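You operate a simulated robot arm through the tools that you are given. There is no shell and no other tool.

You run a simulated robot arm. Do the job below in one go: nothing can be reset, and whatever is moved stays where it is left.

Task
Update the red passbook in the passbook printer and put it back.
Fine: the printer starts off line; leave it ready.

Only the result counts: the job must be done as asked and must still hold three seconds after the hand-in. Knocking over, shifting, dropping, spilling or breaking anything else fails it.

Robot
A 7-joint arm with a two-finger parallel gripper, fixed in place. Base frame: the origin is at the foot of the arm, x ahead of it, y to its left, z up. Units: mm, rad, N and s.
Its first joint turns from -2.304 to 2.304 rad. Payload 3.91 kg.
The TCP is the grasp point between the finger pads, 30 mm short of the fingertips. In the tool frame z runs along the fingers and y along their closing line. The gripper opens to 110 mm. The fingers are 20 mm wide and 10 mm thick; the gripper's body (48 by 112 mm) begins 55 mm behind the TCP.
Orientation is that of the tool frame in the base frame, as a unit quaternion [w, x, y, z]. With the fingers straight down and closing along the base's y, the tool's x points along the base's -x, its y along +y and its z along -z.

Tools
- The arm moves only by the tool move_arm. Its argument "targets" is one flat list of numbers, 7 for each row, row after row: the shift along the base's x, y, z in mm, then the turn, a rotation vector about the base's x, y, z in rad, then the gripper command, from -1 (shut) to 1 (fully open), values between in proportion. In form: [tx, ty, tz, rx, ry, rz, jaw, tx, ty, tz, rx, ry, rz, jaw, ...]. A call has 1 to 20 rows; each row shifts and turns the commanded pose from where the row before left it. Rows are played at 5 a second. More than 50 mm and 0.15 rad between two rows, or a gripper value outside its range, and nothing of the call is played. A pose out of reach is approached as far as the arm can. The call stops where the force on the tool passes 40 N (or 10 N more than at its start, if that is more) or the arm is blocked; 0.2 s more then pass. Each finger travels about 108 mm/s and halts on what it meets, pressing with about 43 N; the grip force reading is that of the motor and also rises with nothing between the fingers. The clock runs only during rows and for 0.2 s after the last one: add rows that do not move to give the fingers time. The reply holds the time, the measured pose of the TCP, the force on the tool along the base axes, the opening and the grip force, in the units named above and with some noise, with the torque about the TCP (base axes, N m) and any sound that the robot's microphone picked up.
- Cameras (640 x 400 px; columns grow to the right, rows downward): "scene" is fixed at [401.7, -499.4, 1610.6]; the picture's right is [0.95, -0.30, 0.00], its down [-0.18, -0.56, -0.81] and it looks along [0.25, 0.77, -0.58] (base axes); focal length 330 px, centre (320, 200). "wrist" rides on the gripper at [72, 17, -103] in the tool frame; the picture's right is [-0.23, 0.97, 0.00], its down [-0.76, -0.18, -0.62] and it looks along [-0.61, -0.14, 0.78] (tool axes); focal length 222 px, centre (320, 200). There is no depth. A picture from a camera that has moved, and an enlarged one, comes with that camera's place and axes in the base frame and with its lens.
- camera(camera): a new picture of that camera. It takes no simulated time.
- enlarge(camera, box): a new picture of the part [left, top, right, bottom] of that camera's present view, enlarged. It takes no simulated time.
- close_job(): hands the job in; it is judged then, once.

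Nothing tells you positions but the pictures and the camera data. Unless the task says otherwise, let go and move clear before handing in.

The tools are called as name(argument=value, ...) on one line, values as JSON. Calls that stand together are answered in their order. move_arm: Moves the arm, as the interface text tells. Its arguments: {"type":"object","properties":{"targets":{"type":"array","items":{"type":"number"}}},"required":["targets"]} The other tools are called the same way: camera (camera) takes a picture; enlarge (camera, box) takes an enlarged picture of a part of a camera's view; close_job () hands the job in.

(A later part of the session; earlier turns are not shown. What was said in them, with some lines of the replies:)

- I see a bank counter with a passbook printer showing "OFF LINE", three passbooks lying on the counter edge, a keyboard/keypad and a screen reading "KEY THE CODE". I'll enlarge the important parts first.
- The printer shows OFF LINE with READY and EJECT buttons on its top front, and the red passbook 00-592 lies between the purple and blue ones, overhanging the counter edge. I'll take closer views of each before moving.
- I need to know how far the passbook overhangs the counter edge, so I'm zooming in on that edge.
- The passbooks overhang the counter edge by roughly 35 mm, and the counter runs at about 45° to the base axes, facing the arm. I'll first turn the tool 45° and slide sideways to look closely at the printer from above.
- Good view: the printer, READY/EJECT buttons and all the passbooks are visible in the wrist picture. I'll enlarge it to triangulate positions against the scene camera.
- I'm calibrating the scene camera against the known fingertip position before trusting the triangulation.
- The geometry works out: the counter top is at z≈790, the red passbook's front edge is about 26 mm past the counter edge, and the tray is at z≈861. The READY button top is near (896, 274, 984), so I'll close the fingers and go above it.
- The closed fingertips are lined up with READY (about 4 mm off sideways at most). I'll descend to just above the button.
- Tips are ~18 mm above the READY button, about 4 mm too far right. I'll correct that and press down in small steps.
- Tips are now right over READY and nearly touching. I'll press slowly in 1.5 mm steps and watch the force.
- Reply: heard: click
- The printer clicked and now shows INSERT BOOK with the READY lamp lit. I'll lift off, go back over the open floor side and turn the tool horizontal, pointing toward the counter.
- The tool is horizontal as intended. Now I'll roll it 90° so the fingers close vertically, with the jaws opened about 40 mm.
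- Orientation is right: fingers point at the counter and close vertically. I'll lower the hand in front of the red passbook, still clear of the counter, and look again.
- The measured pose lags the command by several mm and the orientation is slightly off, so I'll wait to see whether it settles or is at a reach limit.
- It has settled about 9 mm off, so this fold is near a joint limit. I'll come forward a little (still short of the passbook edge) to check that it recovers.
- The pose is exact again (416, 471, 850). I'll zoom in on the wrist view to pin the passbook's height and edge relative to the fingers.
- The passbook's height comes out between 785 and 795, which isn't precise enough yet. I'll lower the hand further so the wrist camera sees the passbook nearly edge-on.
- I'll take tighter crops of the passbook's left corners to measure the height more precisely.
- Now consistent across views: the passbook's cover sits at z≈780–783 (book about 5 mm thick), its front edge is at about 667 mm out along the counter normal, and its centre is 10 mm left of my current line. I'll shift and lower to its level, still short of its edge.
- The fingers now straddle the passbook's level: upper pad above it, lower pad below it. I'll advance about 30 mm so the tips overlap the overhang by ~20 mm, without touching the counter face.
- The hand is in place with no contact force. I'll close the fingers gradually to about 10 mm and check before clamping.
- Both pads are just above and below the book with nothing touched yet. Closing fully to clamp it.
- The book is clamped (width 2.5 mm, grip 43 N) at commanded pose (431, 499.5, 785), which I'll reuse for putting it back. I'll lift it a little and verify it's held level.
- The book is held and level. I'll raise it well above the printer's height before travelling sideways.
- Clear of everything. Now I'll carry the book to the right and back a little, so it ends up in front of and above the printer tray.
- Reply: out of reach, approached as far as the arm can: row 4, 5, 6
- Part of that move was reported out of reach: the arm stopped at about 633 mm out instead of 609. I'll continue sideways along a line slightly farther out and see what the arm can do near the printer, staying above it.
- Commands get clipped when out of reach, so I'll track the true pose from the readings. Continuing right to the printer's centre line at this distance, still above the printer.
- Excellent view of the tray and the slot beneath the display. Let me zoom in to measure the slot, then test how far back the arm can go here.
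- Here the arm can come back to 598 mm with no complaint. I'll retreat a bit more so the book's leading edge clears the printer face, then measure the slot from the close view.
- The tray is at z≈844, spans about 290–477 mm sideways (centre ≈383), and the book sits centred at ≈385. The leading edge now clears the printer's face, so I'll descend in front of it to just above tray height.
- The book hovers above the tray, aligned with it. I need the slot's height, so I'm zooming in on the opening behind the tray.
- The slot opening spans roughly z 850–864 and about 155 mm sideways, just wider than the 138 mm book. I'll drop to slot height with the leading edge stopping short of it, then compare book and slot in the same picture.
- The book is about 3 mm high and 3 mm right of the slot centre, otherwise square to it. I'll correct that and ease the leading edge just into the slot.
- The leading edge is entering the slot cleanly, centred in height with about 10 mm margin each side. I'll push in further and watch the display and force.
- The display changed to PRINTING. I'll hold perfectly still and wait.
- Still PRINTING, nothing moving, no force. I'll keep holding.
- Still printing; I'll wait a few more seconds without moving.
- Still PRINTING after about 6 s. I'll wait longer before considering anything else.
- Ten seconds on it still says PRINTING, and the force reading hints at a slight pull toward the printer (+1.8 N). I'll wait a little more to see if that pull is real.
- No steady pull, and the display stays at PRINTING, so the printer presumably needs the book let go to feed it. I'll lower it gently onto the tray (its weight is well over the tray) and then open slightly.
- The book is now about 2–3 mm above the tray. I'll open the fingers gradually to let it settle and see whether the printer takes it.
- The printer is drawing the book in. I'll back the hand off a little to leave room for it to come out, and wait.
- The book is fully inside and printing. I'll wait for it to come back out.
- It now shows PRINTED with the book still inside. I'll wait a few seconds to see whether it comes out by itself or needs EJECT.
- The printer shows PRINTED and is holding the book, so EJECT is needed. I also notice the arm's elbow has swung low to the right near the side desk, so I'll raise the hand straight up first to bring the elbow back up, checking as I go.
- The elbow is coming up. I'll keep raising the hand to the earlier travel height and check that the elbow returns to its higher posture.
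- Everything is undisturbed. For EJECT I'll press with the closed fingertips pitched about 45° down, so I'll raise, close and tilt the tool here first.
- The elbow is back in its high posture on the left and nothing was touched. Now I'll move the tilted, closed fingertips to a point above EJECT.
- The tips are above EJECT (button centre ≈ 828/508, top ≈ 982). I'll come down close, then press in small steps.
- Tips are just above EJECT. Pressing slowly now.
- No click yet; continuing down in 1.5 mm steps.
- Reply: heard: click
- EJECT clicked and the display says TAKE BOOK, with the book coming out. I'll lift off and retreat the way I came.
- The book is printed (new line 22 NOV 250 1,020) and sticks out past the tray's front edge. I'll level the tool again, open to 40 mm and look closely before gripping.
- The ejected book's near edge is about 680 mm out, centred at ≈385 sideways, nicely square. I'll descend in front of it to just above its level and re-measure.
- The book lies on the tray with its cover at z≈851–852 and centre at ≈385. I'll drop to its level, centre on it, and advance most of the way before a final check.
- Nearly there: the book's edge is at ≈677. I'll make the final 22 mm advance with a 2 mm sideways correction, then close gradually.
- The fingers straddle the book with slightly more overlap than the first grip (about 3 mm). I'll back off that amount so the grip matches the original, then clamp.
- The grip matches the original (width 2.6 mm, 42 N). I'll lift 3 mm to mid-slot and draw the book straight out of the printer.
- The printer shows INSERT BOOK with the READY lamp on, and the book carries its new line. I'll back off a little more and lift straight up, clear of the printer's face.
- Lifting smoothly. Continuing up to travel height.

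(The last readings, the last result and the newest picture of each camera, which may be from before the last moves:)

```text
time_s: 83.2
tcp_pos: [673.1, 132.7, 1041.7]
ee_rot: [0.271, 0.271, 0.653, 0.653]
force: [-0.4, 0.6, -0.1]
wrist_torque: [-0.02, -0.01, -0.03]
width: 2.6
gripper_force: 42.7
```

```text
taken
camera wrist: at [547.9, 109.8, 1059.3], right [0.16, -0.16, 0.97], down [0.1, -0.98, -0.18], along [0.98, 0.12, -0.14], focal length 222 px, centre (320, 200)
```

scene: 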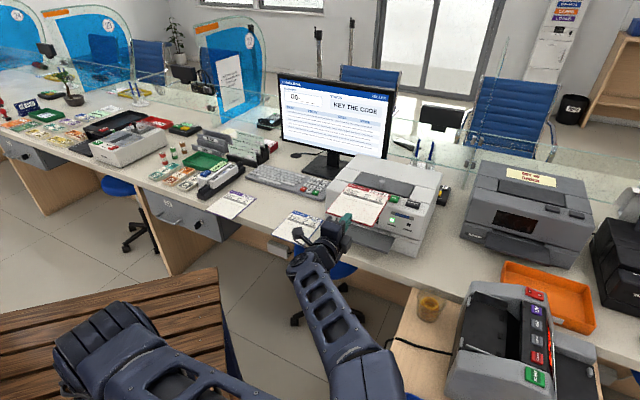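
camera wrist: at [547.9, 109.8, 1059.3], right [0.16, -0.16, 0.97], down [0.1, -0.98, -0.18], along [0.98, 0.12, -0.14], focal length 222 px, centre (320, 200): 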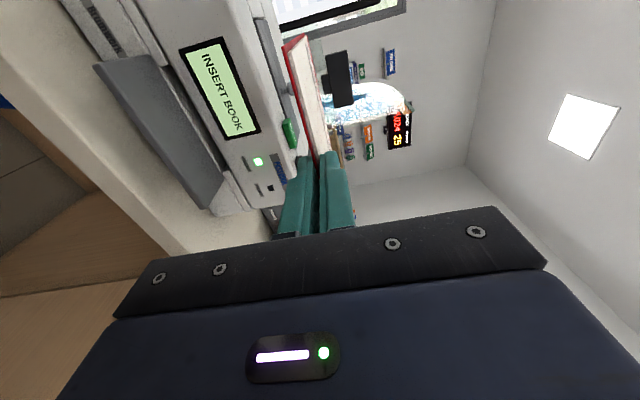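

Book is level and clear. Now I'll travel back left in stages, first moving outward a little to stay within reach, checking the elbow each time.

move_arm(targets=[5.3, 34.3, 0, 0, 0, 0, -1, 5.3, 34.3, 0, 0, 0, 0, -1, 5.3, 34.3, 0, 0, 0, 0, -1, 5.3, 34.3, 0, 0, 0, 0, -1, 0, 0, 0, 0, 0, 0, -1])

camera(camera="scene")

```text
time_s: 84.4
tcp_pos: [693.7, 268.7, 1040.5]
ee_rot: [0.271, 0.272, 0.652, 0.654]
force: [-0.8, -0.1, -0.3]
wrist_torque: [-0.03, 0.02, 0.01]
width: 2.6
gripper_force: 42.0
```

```text
taken
```

scene: 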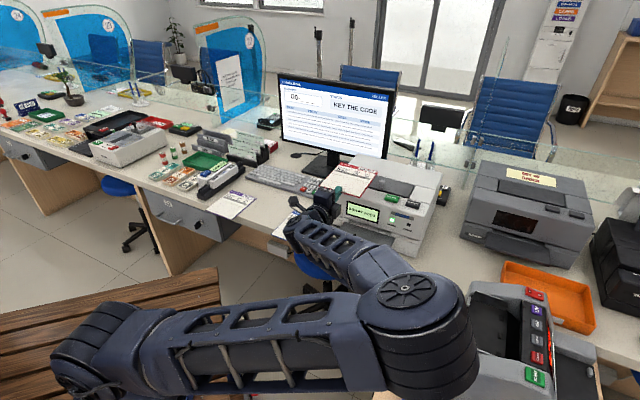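

The elbow is out to the right but well above the desk. Moving left now should bring it away from there; I'll go in short stages.

move_arm(targets=[-20, 20, 0, 0, 0, 0, -1, -25, 25, 0, 0, 0, 0, -1, -25, 25, 0, 0, 0, 0, -1, 0, 0, 0, 0, 0, 0, -1])

camera(camera="scene")

```text
time_s: 85.4
tcp_pos: [626.2, 338.9, 1040.4]
ee_rot: [0.271, 0.272, 0.653, 0.653]
force: [0.0, 0.9, -0.8]
wrist_torque: [0.01, 0.0, 0.01]
width: 2.3
gripper_force: 43.0
```

```text
taken
```

scene: 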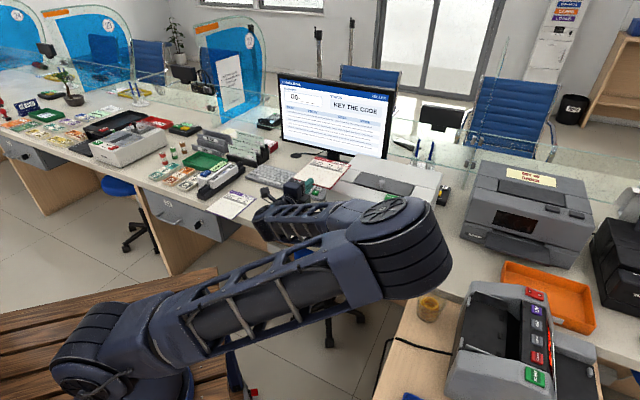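

Still safe: elbow is high and in front of the counter. Continuing left.

move_arm(targets=[-25, 25, 0, 0, 0, 0, -1, -25, 25, 0, 0, 0, 0, -1, -25, 25, 0, 0, 0, 0, -1, 0, 0, 0, 0, 0, 0, -1])

camera(camera="scene")

```text
time_s: 86.4
tcp_pos: [547.9, 412.9, 1041.0]
ee_rot: [0.271, 0.272, 0.653, 0.653]
force: [-0.8, -0.1, 0.0]
wrist_torque: [-0.03, 0.03, 0.02]
width: 2.5
gripper_force: 42.5
```

```text
taken
```

scene: 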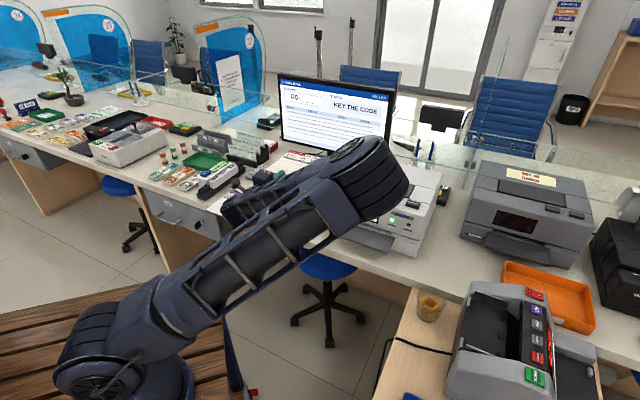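

Fine. The last stretch to directly above the book's original place.

move_arm(targets=[-25, 25, 0, 0, 0, 0, -1, -25, 25, 0, 0, 0, 0, -1, 0, 0, 0, 0, 0, 0, -1])

camera(camera="scene")

move_arm(targets=[-26, 26, 0, 0, 0, 0, -1, -26, 26, 0, 0, 0, 0, -1, 0, 0, 0, 0, 0, 0, -1])

camera(camera="scene")

camera(camera="wrist")

```text
time_s: 87.2
tcp_pos: [500.1, 463.3, 1041.2]
ee_rot: [0.27, 0.272, 0.653, 0.653]
force: [-0.1, 0.5, -0.2]
wrist_torque: [-0.01, 0.03, 0.05]
width: 2.5
gripper_force: 42.5
```

```text
taken
```

scene: 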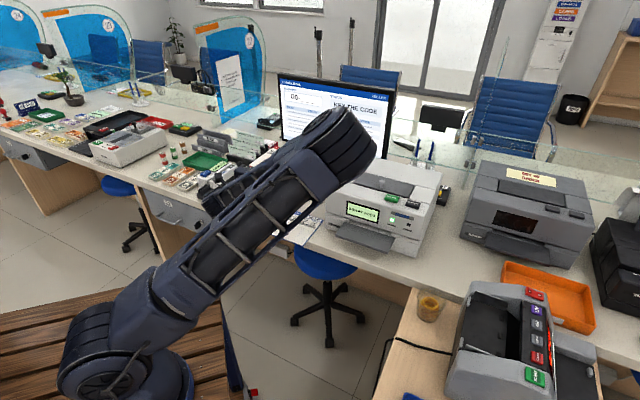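

```text
time_s: 88.0
tcp_pos: [448.9, 516.4, 1040.8]
ee_rot: [0.271, 0.272, 0.653, 0.653]
force: [0.0, -0.1, -1.7]
wrist_torque: [-0.04, 0.03, -0.04]
width: 2.5
gripper_force: 42.9
```

```text
taken
```

scene: 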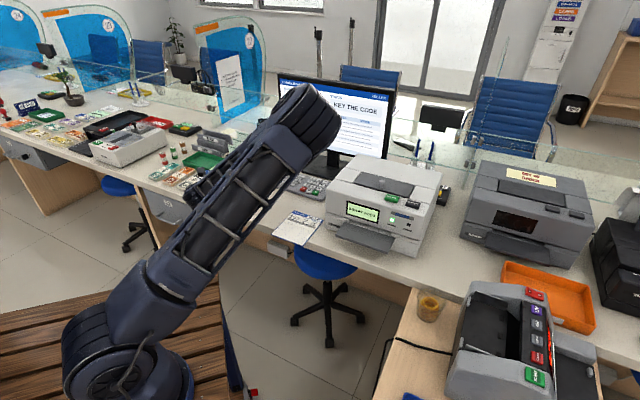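

```text
taken
camera wrist: at [324.2, 493.8, 1057.4], right [0.16, -0.16, 0.97], down [0.1, -0.98, -0.18], along [0.98, 0.12, -0.14], focal length 222 px, centre (320, 200)
```

wrist: 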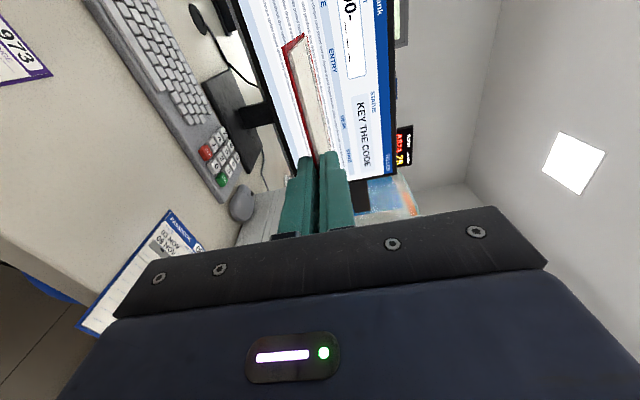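

Now over the original place. I'll compare how the book sits in the grip with the first grip so I can correct any offset when placing.

enlarge(camera="wrist", box=[240, 0, 340, 75])

enlarge(camera="wrist", box=[250, 30, 410, 230])

```text
5.33 times, centred on (290, 38) of wrist
camera zoom: at [324.2, 493.8, 1057.4], right [0.16, -0.16, 0.97], down [0.1, -0.98, -0.18], along [0.98, 0.12, -0.14], focal length 1185 px, centre (480, 1067)
```

zoom: 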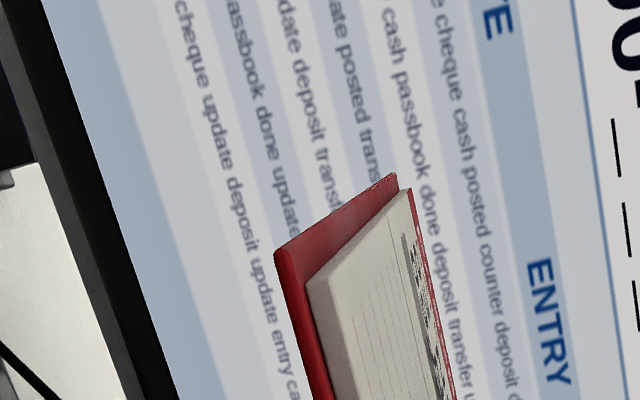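

```text
2.00 times, centred on (330, 130) of wrist
camera zoom: at [324.2, 493.8, 1057.4], right [0.16, -0.16, 0.97], down [0.1, -0.98, -0.18], along [0.98, 0.12, -0.14], focal length 444 px, centre (300, 340)
```

zoom: 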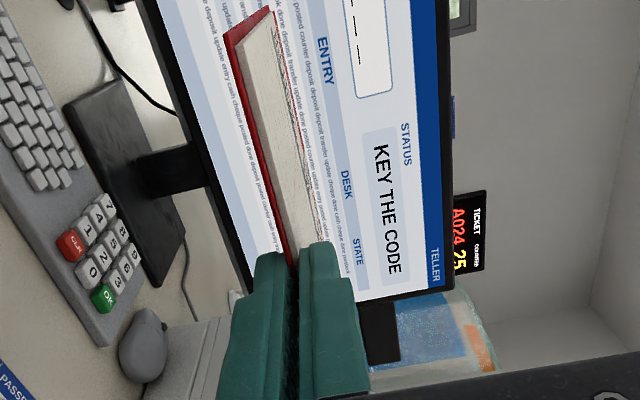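

The grip is within about 1 mm and 0.3° of the first one, so returning to the original hand pose will put the book back where it was. I'll move back over that pose and descend to ~50 mm above the counter.

move_arm(targets=[-9.4, -8.3, 0, 0, 0, 0, -1, -9.4, -8.3, 0, 0, 0, 0, -1, 0, 0, -30, 0, 0, 0, -1, 0, 0, -40, 0, 0, 0, -1, 0, 0, -40, 0, 0, 0, -1, 0, 0, -40, 0, 0, 0, -1, 0, 0, -35, 0, 0, 0, -1, 0, 0, -20, 0, 0, 0, -1, 0, 0, 0, 0, 0, 0, -1, 0, 0, 0, 0, 0, 0, -1])

camera(camera="scene")

camera(camera="wrist")

enlarge(camera="scene", box=[210, 180, 310, 250])

```text
time_s: 90.2
tcp_pos: [428.5, 499.4, 838.1]
ee_rot: [0.27, 0.272, 0.653, 0.654]
force: [-0.7, 0.8, 0.7]
wrist_torque: [-0.05, 0.0, -0.01]
width: 2.8
gripper_force: 42.5
```

```text
taken
```

scene: 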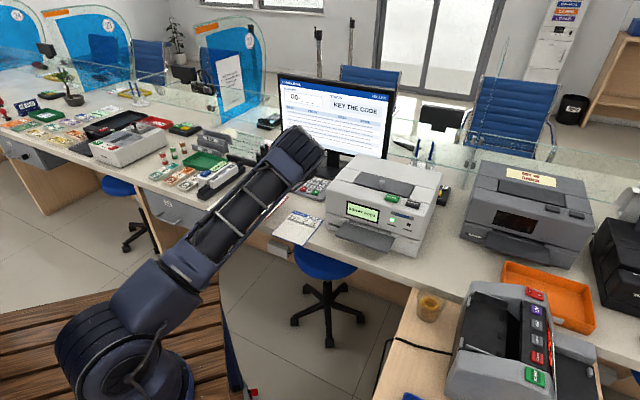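

```text
taken
camera wrist: at [304.4, 477.1, 855.3], right [0.16, -0.16, 0.97], down [0.1, -0.98, -0.18], along [0.98, 0.12, -0.14], focal length 222 px, centre (320, 200)
```

wrist: 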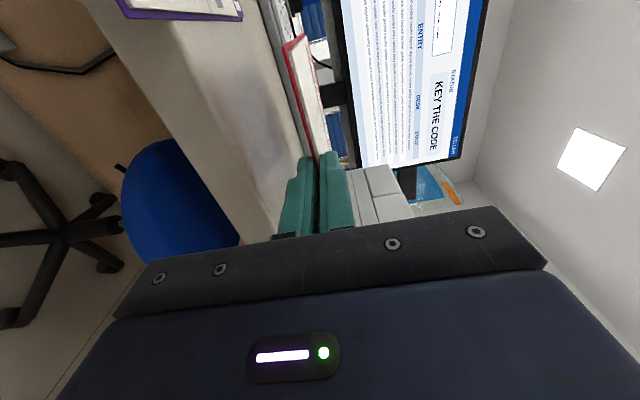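

```text
5.71 times, centred on (260, 215) of scene
camera zoom: at [401.7, -499.4, 1610.6], right [0.95, -0.3, 0.0], down [-0.18, -0.56, -0.81], along [0.25, 0.77, -0.58], focal length 1883 px, centre (663, 114)
```

zoom: 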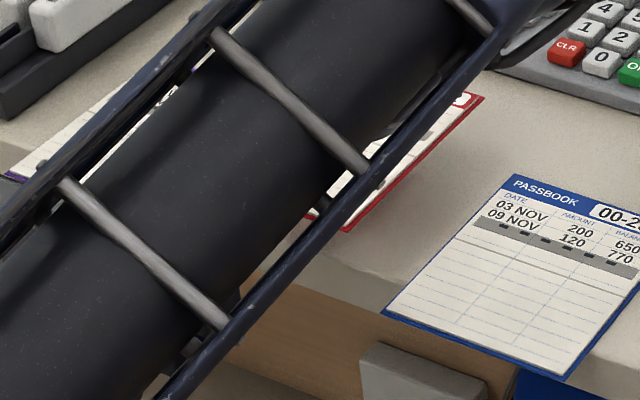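

Right over the original spot (within 1 mm). Lowering the last 54 mm slowly, watching the force.

move_arm(targets=[0.5, 0, -15, 0, 0, 0, -1, 0.5, 0, -15, 0, 0, 0, -1, 0, 0, -10, 0, 0, 0, -1, 0, 0, -6, 0, 0, 0, -1, 0, 0, -3, 0, 0, 0, -1, 0, 0, 0, 0, 0, 0, -1])

camera(camera="wrist")

enlarge(camera="wrist", box=[240, 0, 340, 75])

enlarge(camera="scene", box=[210, 180, 310, 250])

```text
time_s: 91.6
tcp_pos: [428.2, 496.9, 787.5]
ee_rot: [0.271, 0.271, 0.653, 0.653]
force: [0.9, 0.4, -0.3]
wrist_torque: [0.0, 0.01, 0.01]
width: 2.6
gripper_force: 42.4
```

```text
taken
camera wrist: at [304.8, 475.6, 804.9], right [0.16, -0.16, 0.97], down [0.1, -0.98, -0.18], along [0.98, 0.12, -0.14], focal length 222 px, centre (320, 200)
```

wrist: 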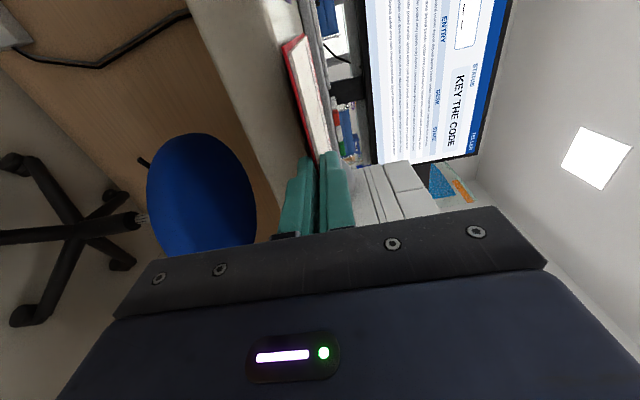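

```text
5.33 times, centred on (290, 38) of wrist
camera zoom: at [304.8, 475.6, 804.9], right [0.16, -0.16, 0.97], down [0.1, -0.98, -0.18], along [0.98, 0.12, -0.14], focal length 1185 px, centre (480, 1067)
```

zoom: 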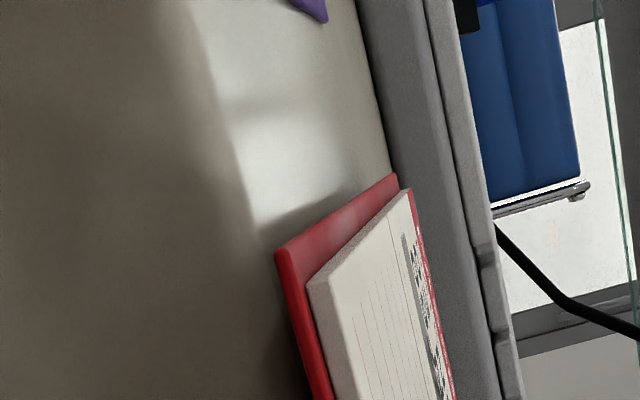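

```text
5.71 times, centred on (260, 215) of scene
camera zoom: at [401.7, -499.4, 1610.6], right [0.95, -0.3, 0.0], down [-0.18, -0.56, -0.81], along [0.25, 0.77, -0.58], focal length 1883 px, centre (663, 114)
```

zoom: 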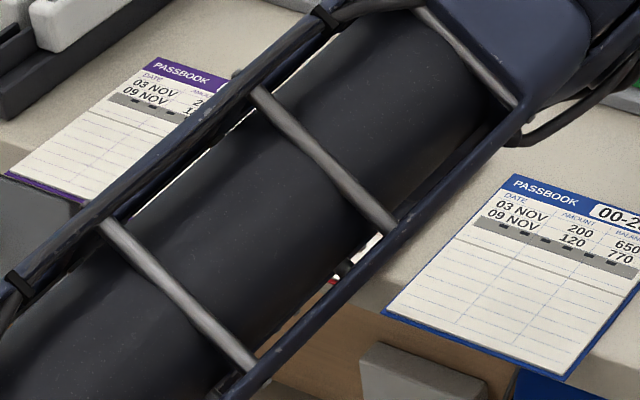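

3.5 mm to go and ~1.5 mm of position trim. Lowering the rest gently.

move_arm(targets=[0.6, 1.6, -1, 0, 0, 0, -1, 0, 0, -1, 0, 0, 0, -1, 0, 0, -0.8, 0, 0, 0, -1, 0, 0, 0, 0, 0, 0, -1])

camera(camera="wrist")

enlarge(camera="wrist", box=[250, 30, 410, 230])

```text
time_s: 92.6
tcp_pos: [428.7, 497.9, 784.9]
ee_rot: [0.271, 0.271, 0.653, 0.653]
force: [-1.2, 0.1, 0.5]
wrist_torque: [0.01, 0.07, 0.01]
width: 2.2
gripper_force: 42.2
```

```text
taken
camera wrist: at [305.2, 477.3, 802.8], right [0.16, -0.16, 0.97], down [0.1, -0.98, -0.18], along [0.98, 0.12, -0.14], focal length 222 px, centre (320, 200)
```

wrist: 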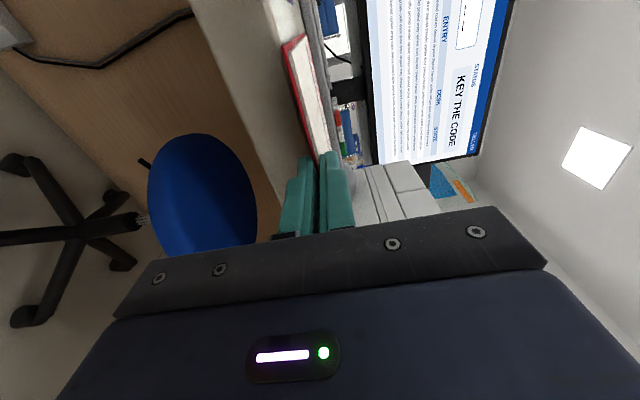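

```text
2.00 times, centred on (330, 130) of wrist
camera zoom: at [305.2, 477.3, 802.8], right [0.16, -0.16, 0.97], down [0.1, -0.98, -0.18], along [0.98, 0.12, -0.14], focal length 444 px, centre (300, 340)
```

zoom: 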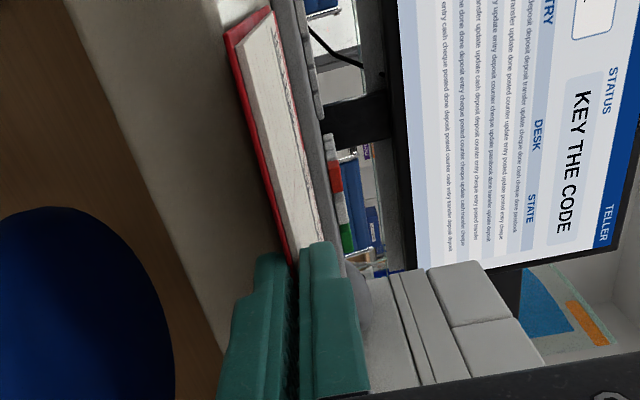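

Practically identical to the original grip picture. One more millimetre down, then I'll open the fingers gradually.

move_arm(targets=[0, 0, -1, 0, 0, 0, -1, 0, 0, 0, 0, 0, 0, -1, 0, 0, 0, 0, 0, 0, -0.93, 0, 0, 0, 0, 0, 0, -0.87, 0, 0, 0, 0, 0, 0, -0.78, 0, 0, 0, 0, 0, 0, -0.6, 0, 0, 0, 0, 0, 0, -0.4, 0, 0, 0, 0, 0, 0, -0.27, 0, 0, 0, 0, 0, 0, -0.27])

camera(camera="wrist")

enlarge(camera="wrist", box=[230, 30, 390, 230])

```text
time_s: 94.6
tcp_pos: [429.2, 498.7, 784.2]
ee_rot: [0.271, 0.273, 0.652, 0.653]
force: [0.1, -0.2, 0.3]
wrist_torque: [-0.02, 0.01, 0.03]
width: 40.3
gripper_force: 0.3
```

```text
taken
camera wrist: at [305.3, 477.2, 801.3], right [0.16, -0.16, 0.97], down [0.1, -0.98, -0.18], along [0.98, 0.12, -0.14], focal length 222 px, centre (320, 200)
```

wrist: 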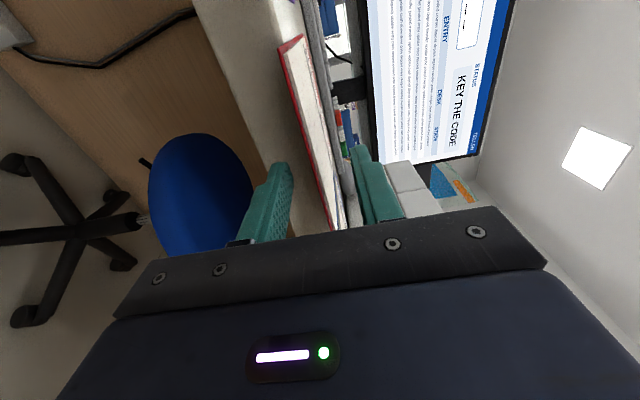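

```text
2.00 times, centred on (310, 130) of wrist
camera zoom: at [305.3, 477.2, 801.3], right [0.16, -0.16, 0.97], down [0.1, -0.98, -0.18], along [0.98, 0.12, -0.14], focal length 444 px, centre (340, 340)
```

zoom: 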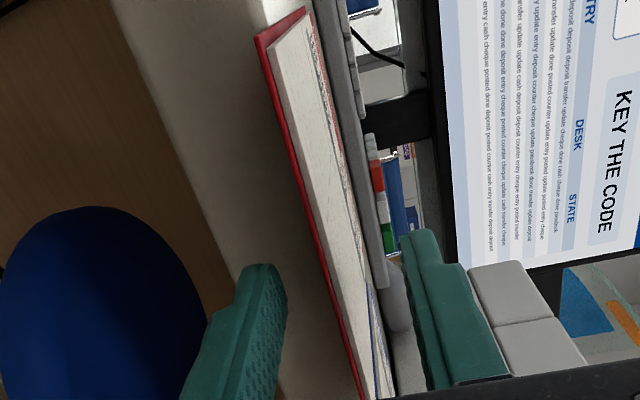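

The book is lying on the counter again, with the hand exactly at its original grip pose. I'll back the fingers straight out and then rise clear.

move_arm(targets=[-5.3, -5.3, 0, 0, 0, 0, -0.27, -5.3, -5.3, 0, 0, 0, 0, -0.27, -5.3, -5.3, 0, 0, 0, 0, -0.27, -5.3, -5.3, 0, 0, 0, 0, -0.27, 0, 0, 0, 0, 0, 0, -0.27])

camera(camera="wrist")

camera(camera="scene")

```text
time_s: 95.8
tcp_pos: [410.6, 479.9, 784.8]
ee_rot: [0.271, 0.273, 0.651, 0.654]
force: [0.5, 0.3, -0.5]
wrist_torque: [-0.01, -0.03, 0.03]
width: 40.3
gripper_force: 0.0
```

```text
taken
camera wrist: at [286.8, 459.1, 801.2], right [0.16, -0.17, 0.97], down [0.09, -0.98, -0.18], along [0.98, 0.12, -0.14], focal length 222 px, centre (320, 200)
```

wrist: 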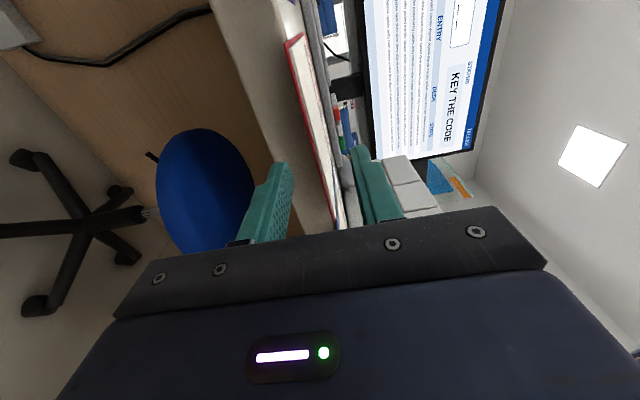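

```text
taken
```

scene: 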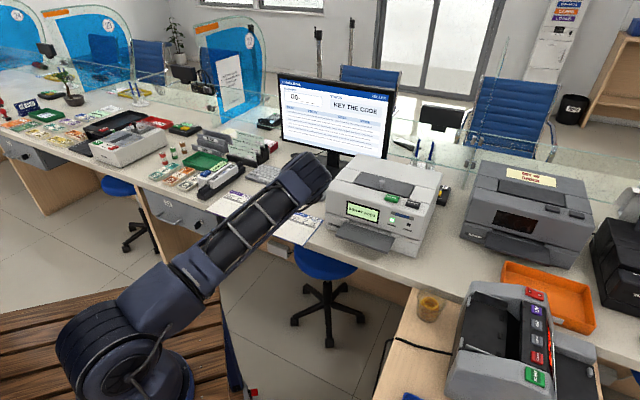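

The fingers are clear of the book's edge. I'll ease back a few more millimetres and rise straight up.

move_arm(targets=[-2.5, -2.5, 0, 0, 0, 0, -0.27, 0, 0, 8, 0, 0, 0, -0.27, 0, 0, 15, 0, 0, 0, -0.27, 0, 0, 20, 0, 0, 0, -0.27, 0, 0, 30, 0, 0, 0, -0.27, 0, 0, 40, 0, 0, 0, -0.27, 0, 0, 40, 0, 0, 0, -0.27, 0, 0, 40, 0, 0, 0, -0.27, 0, 0, 0, 0, 0, 0, -0.27])

camera(camera="scene")

camera(camera="wrist")

```text
time_s: 97.8
tcp_pos: [407.4, 476.7, 977.0]
ee_rot: [0.271, 0.272, 0.652, 0.654]
force: [-0.6, 0.6, -0.7]
wrist_torque: [0.02, 0.01, 0.01]
width: 40.3
gripper_force: 0.1
```

```text
taken
```

scene: 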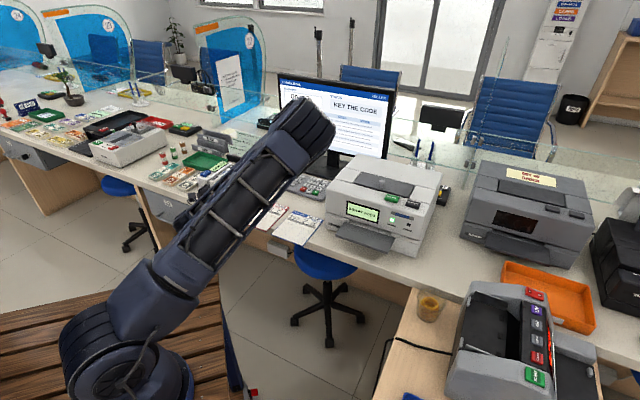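

```text
taken
camera wrist: at [282.4, 453.4, 993.7], right [0.16, -0.16, 0.97], down [0.1, -0.98, -0.18], along [0.98, 0.12, -0.14], focal length 222 px, centre (320, 200)
```

wrist: 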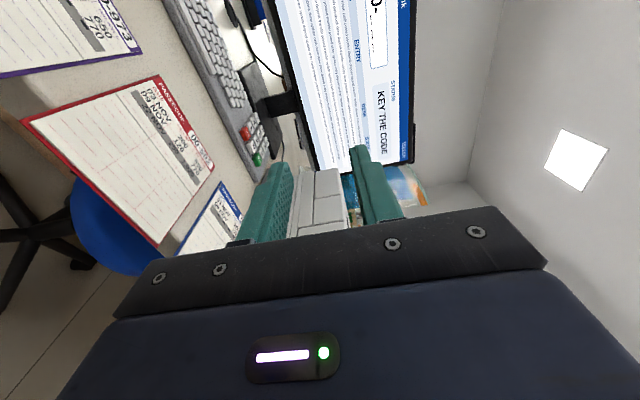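

The red book is down in its place. I'll rise further and tilt the tool to move the arm out of the scene camera's line, so I can compare its position with the original picture.

move_arm(targets=[0, 0, 40, 0, 0, 0, -0.27, 0, 0, 40, 0, 0, 0, -0.27, 0, 0, 40, 0, 0, 0, -0.27, 0, 0, 40, 0, 0, 0, -0.27, 0, 0, 10, -0.099, 0.099, 0, -0.27, 0, 0, 10, -0.099, 0.099, 0, -0.27, 0, 0, 10, -0.099, 0.099, 0, -0.27, 0, 0, 10, -0.099, 0.099, 0, -0.27, 0, 0, 0, -0.099, 0.099, 0, -0.27, 0, 0, 0, 0, 0, 0, -0.27])

camera(camera="scene")

enlarge(camera="scene", box=[230, 190, 294, 240])

camera(camera="wrist")

```text
time_s: 100.0
tcp_pos: [406.2, 476.5, 1177.3]
ee_rot: [0.161, 0.347, 0.838, 0.39]
force: [0.5, -0.3, 0.0]
wrist_torque: [0.03, 0.0, 0.01]
width: 40.3
gripper_force: 0.1
```

```text
taken
```

scene: 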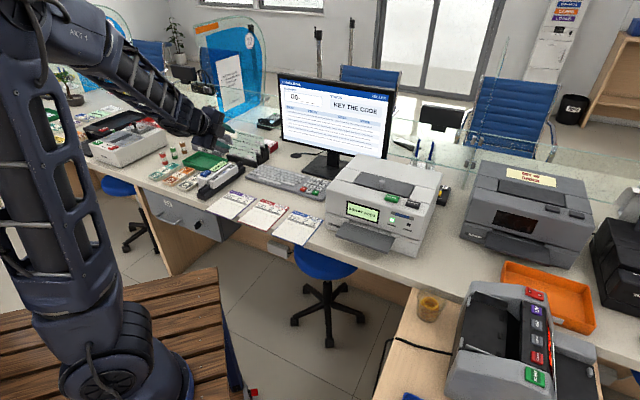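

```text
8.00 times, centred on (262, 215) of scene
camera zoom: at [401.7, -499.4, 1610.6], right [0.95, -0.3, 0.0], down [-0.18, -0.56, -0.81], along [0.25, 0.77, -0.58], focal length 2637 px, centre (784, 80)
```

zoom: 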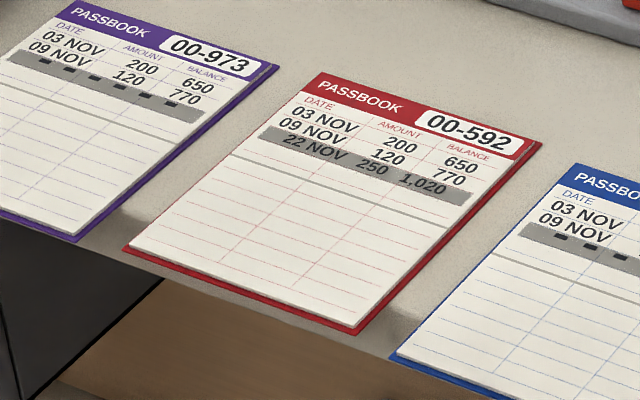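

```text
taken
camera wrist: at [306.5, 479.0, 1256.6], right [0.6, 0.28, 0.74], down [0.12, -0.96, 0.27], along [0.79, -0.07, -0.61], focal length 222 px, centre (320, 200)
```

wrist: 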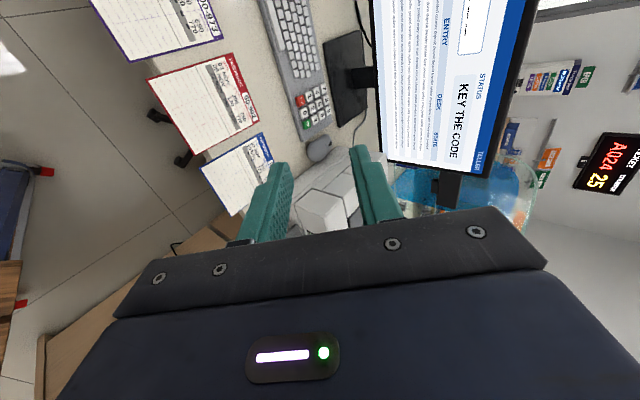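

The book is back within about 6–7 mm of its original spot, with the new line printed. I'll check the printer and everything else against the starting pictures before finishing.

enlarge(camera="scene", box=[310, 140, 470, 270])

enlarge(camera="scene", box=[200, 160, 360, 260])

enlarge(camera="scene", box=[380, 260, 640, 400])

enlarge(camera="scene", box=[80, 80, 300, 220])

```text
3.08 times, centred on (390, 205) of scene
camera zoom: at [401.7, -499.4, 1610.6], right [0.95, -0.3, 0.0], down [-0.18, -0.56, -0.81], along [0.25, 0.77, -0.58], focal length 1014 px, centre (105, 185)
```

zoom: 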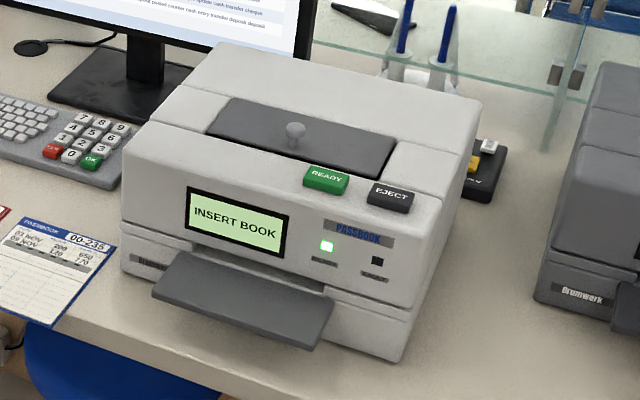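

```text
4.00 times, centred on (280, 210) of scene
camera zoom: at [401.7, -499.4, 1610.6], right [0.95, -0.3, 0.0], down [-0.18, -0.56, -0.81], along [0.25, 0.77, -0.58], focal length 1318 px, centre (480, 160)
```

zoom: 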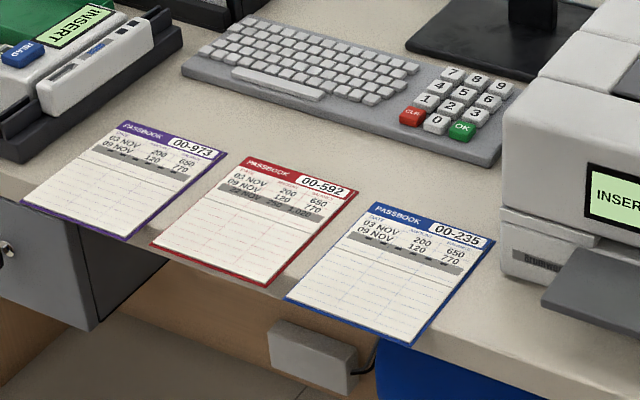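

```text
2.46 times, centred on (510, 330) of scene
camera zoom: at [401.7, -499.4, 1610.6], right [0.95, -0.3, 0.0], down [-0.18, -0.56, -0.81], along [0.25, 0.77, -0.58], focal length 811 px, centre (-148, -120)
```

zoom: 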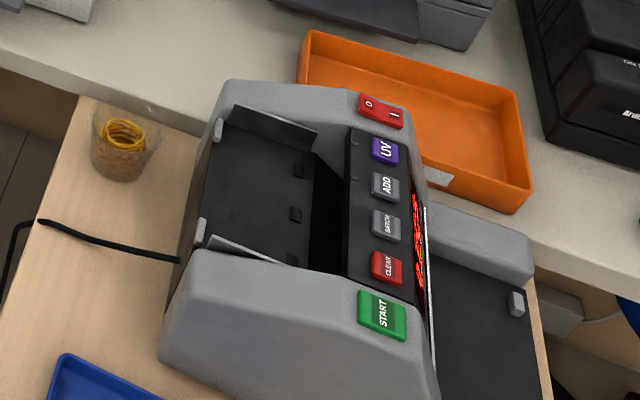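

```text
2.86 times, centred on (190, 150) of scene
camera zoom: at [401.7, -499.4, 1610.6], right [0.95, -0.3, 0.0], down [-0.18, -0.56, -0.81], along [0.25, 0.77, -0.58], focal length 942 px, centre (691, 343)
```

zoom: 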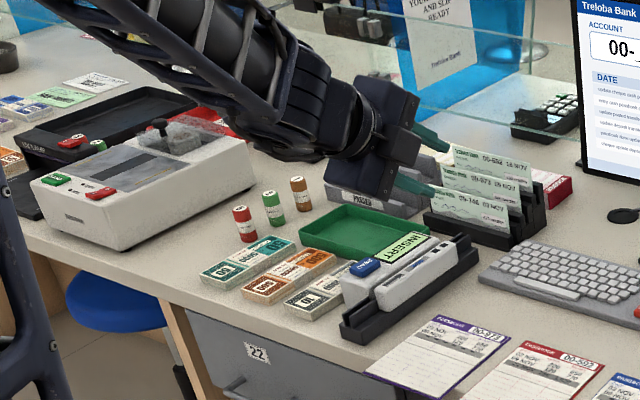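

The printer shows INSERT BOOK with the READY lamp lit. The red passbook carries its new entry and lies back in its place, about 6–7 mm farther from the arm than before. Nothing else has moved and the hand is clear, so I'm handing the job in.

close_job()

```text
The job is handed in.
```

The red passbook (00-592) is updated and back on the counter, and I've handed the job in. No verdict came back.

- **Printer:** I pressed READY to bring it on line. It ends showing INSERT BOOK with the READY lamp lit.
- **Passbook:** It now carries a new line, 22 NOV 250 1,020. The printer kept the book after printing, so I pressed EJECT to get it out.
- **Put back:** It lies between the purple and blue passbooks, about 6–7 mm farther from the arm than where it started. I left it there rather than risk handling it again.
- **Everything else:** In the scene camera pictures, nothing else looked moved or knocked over.
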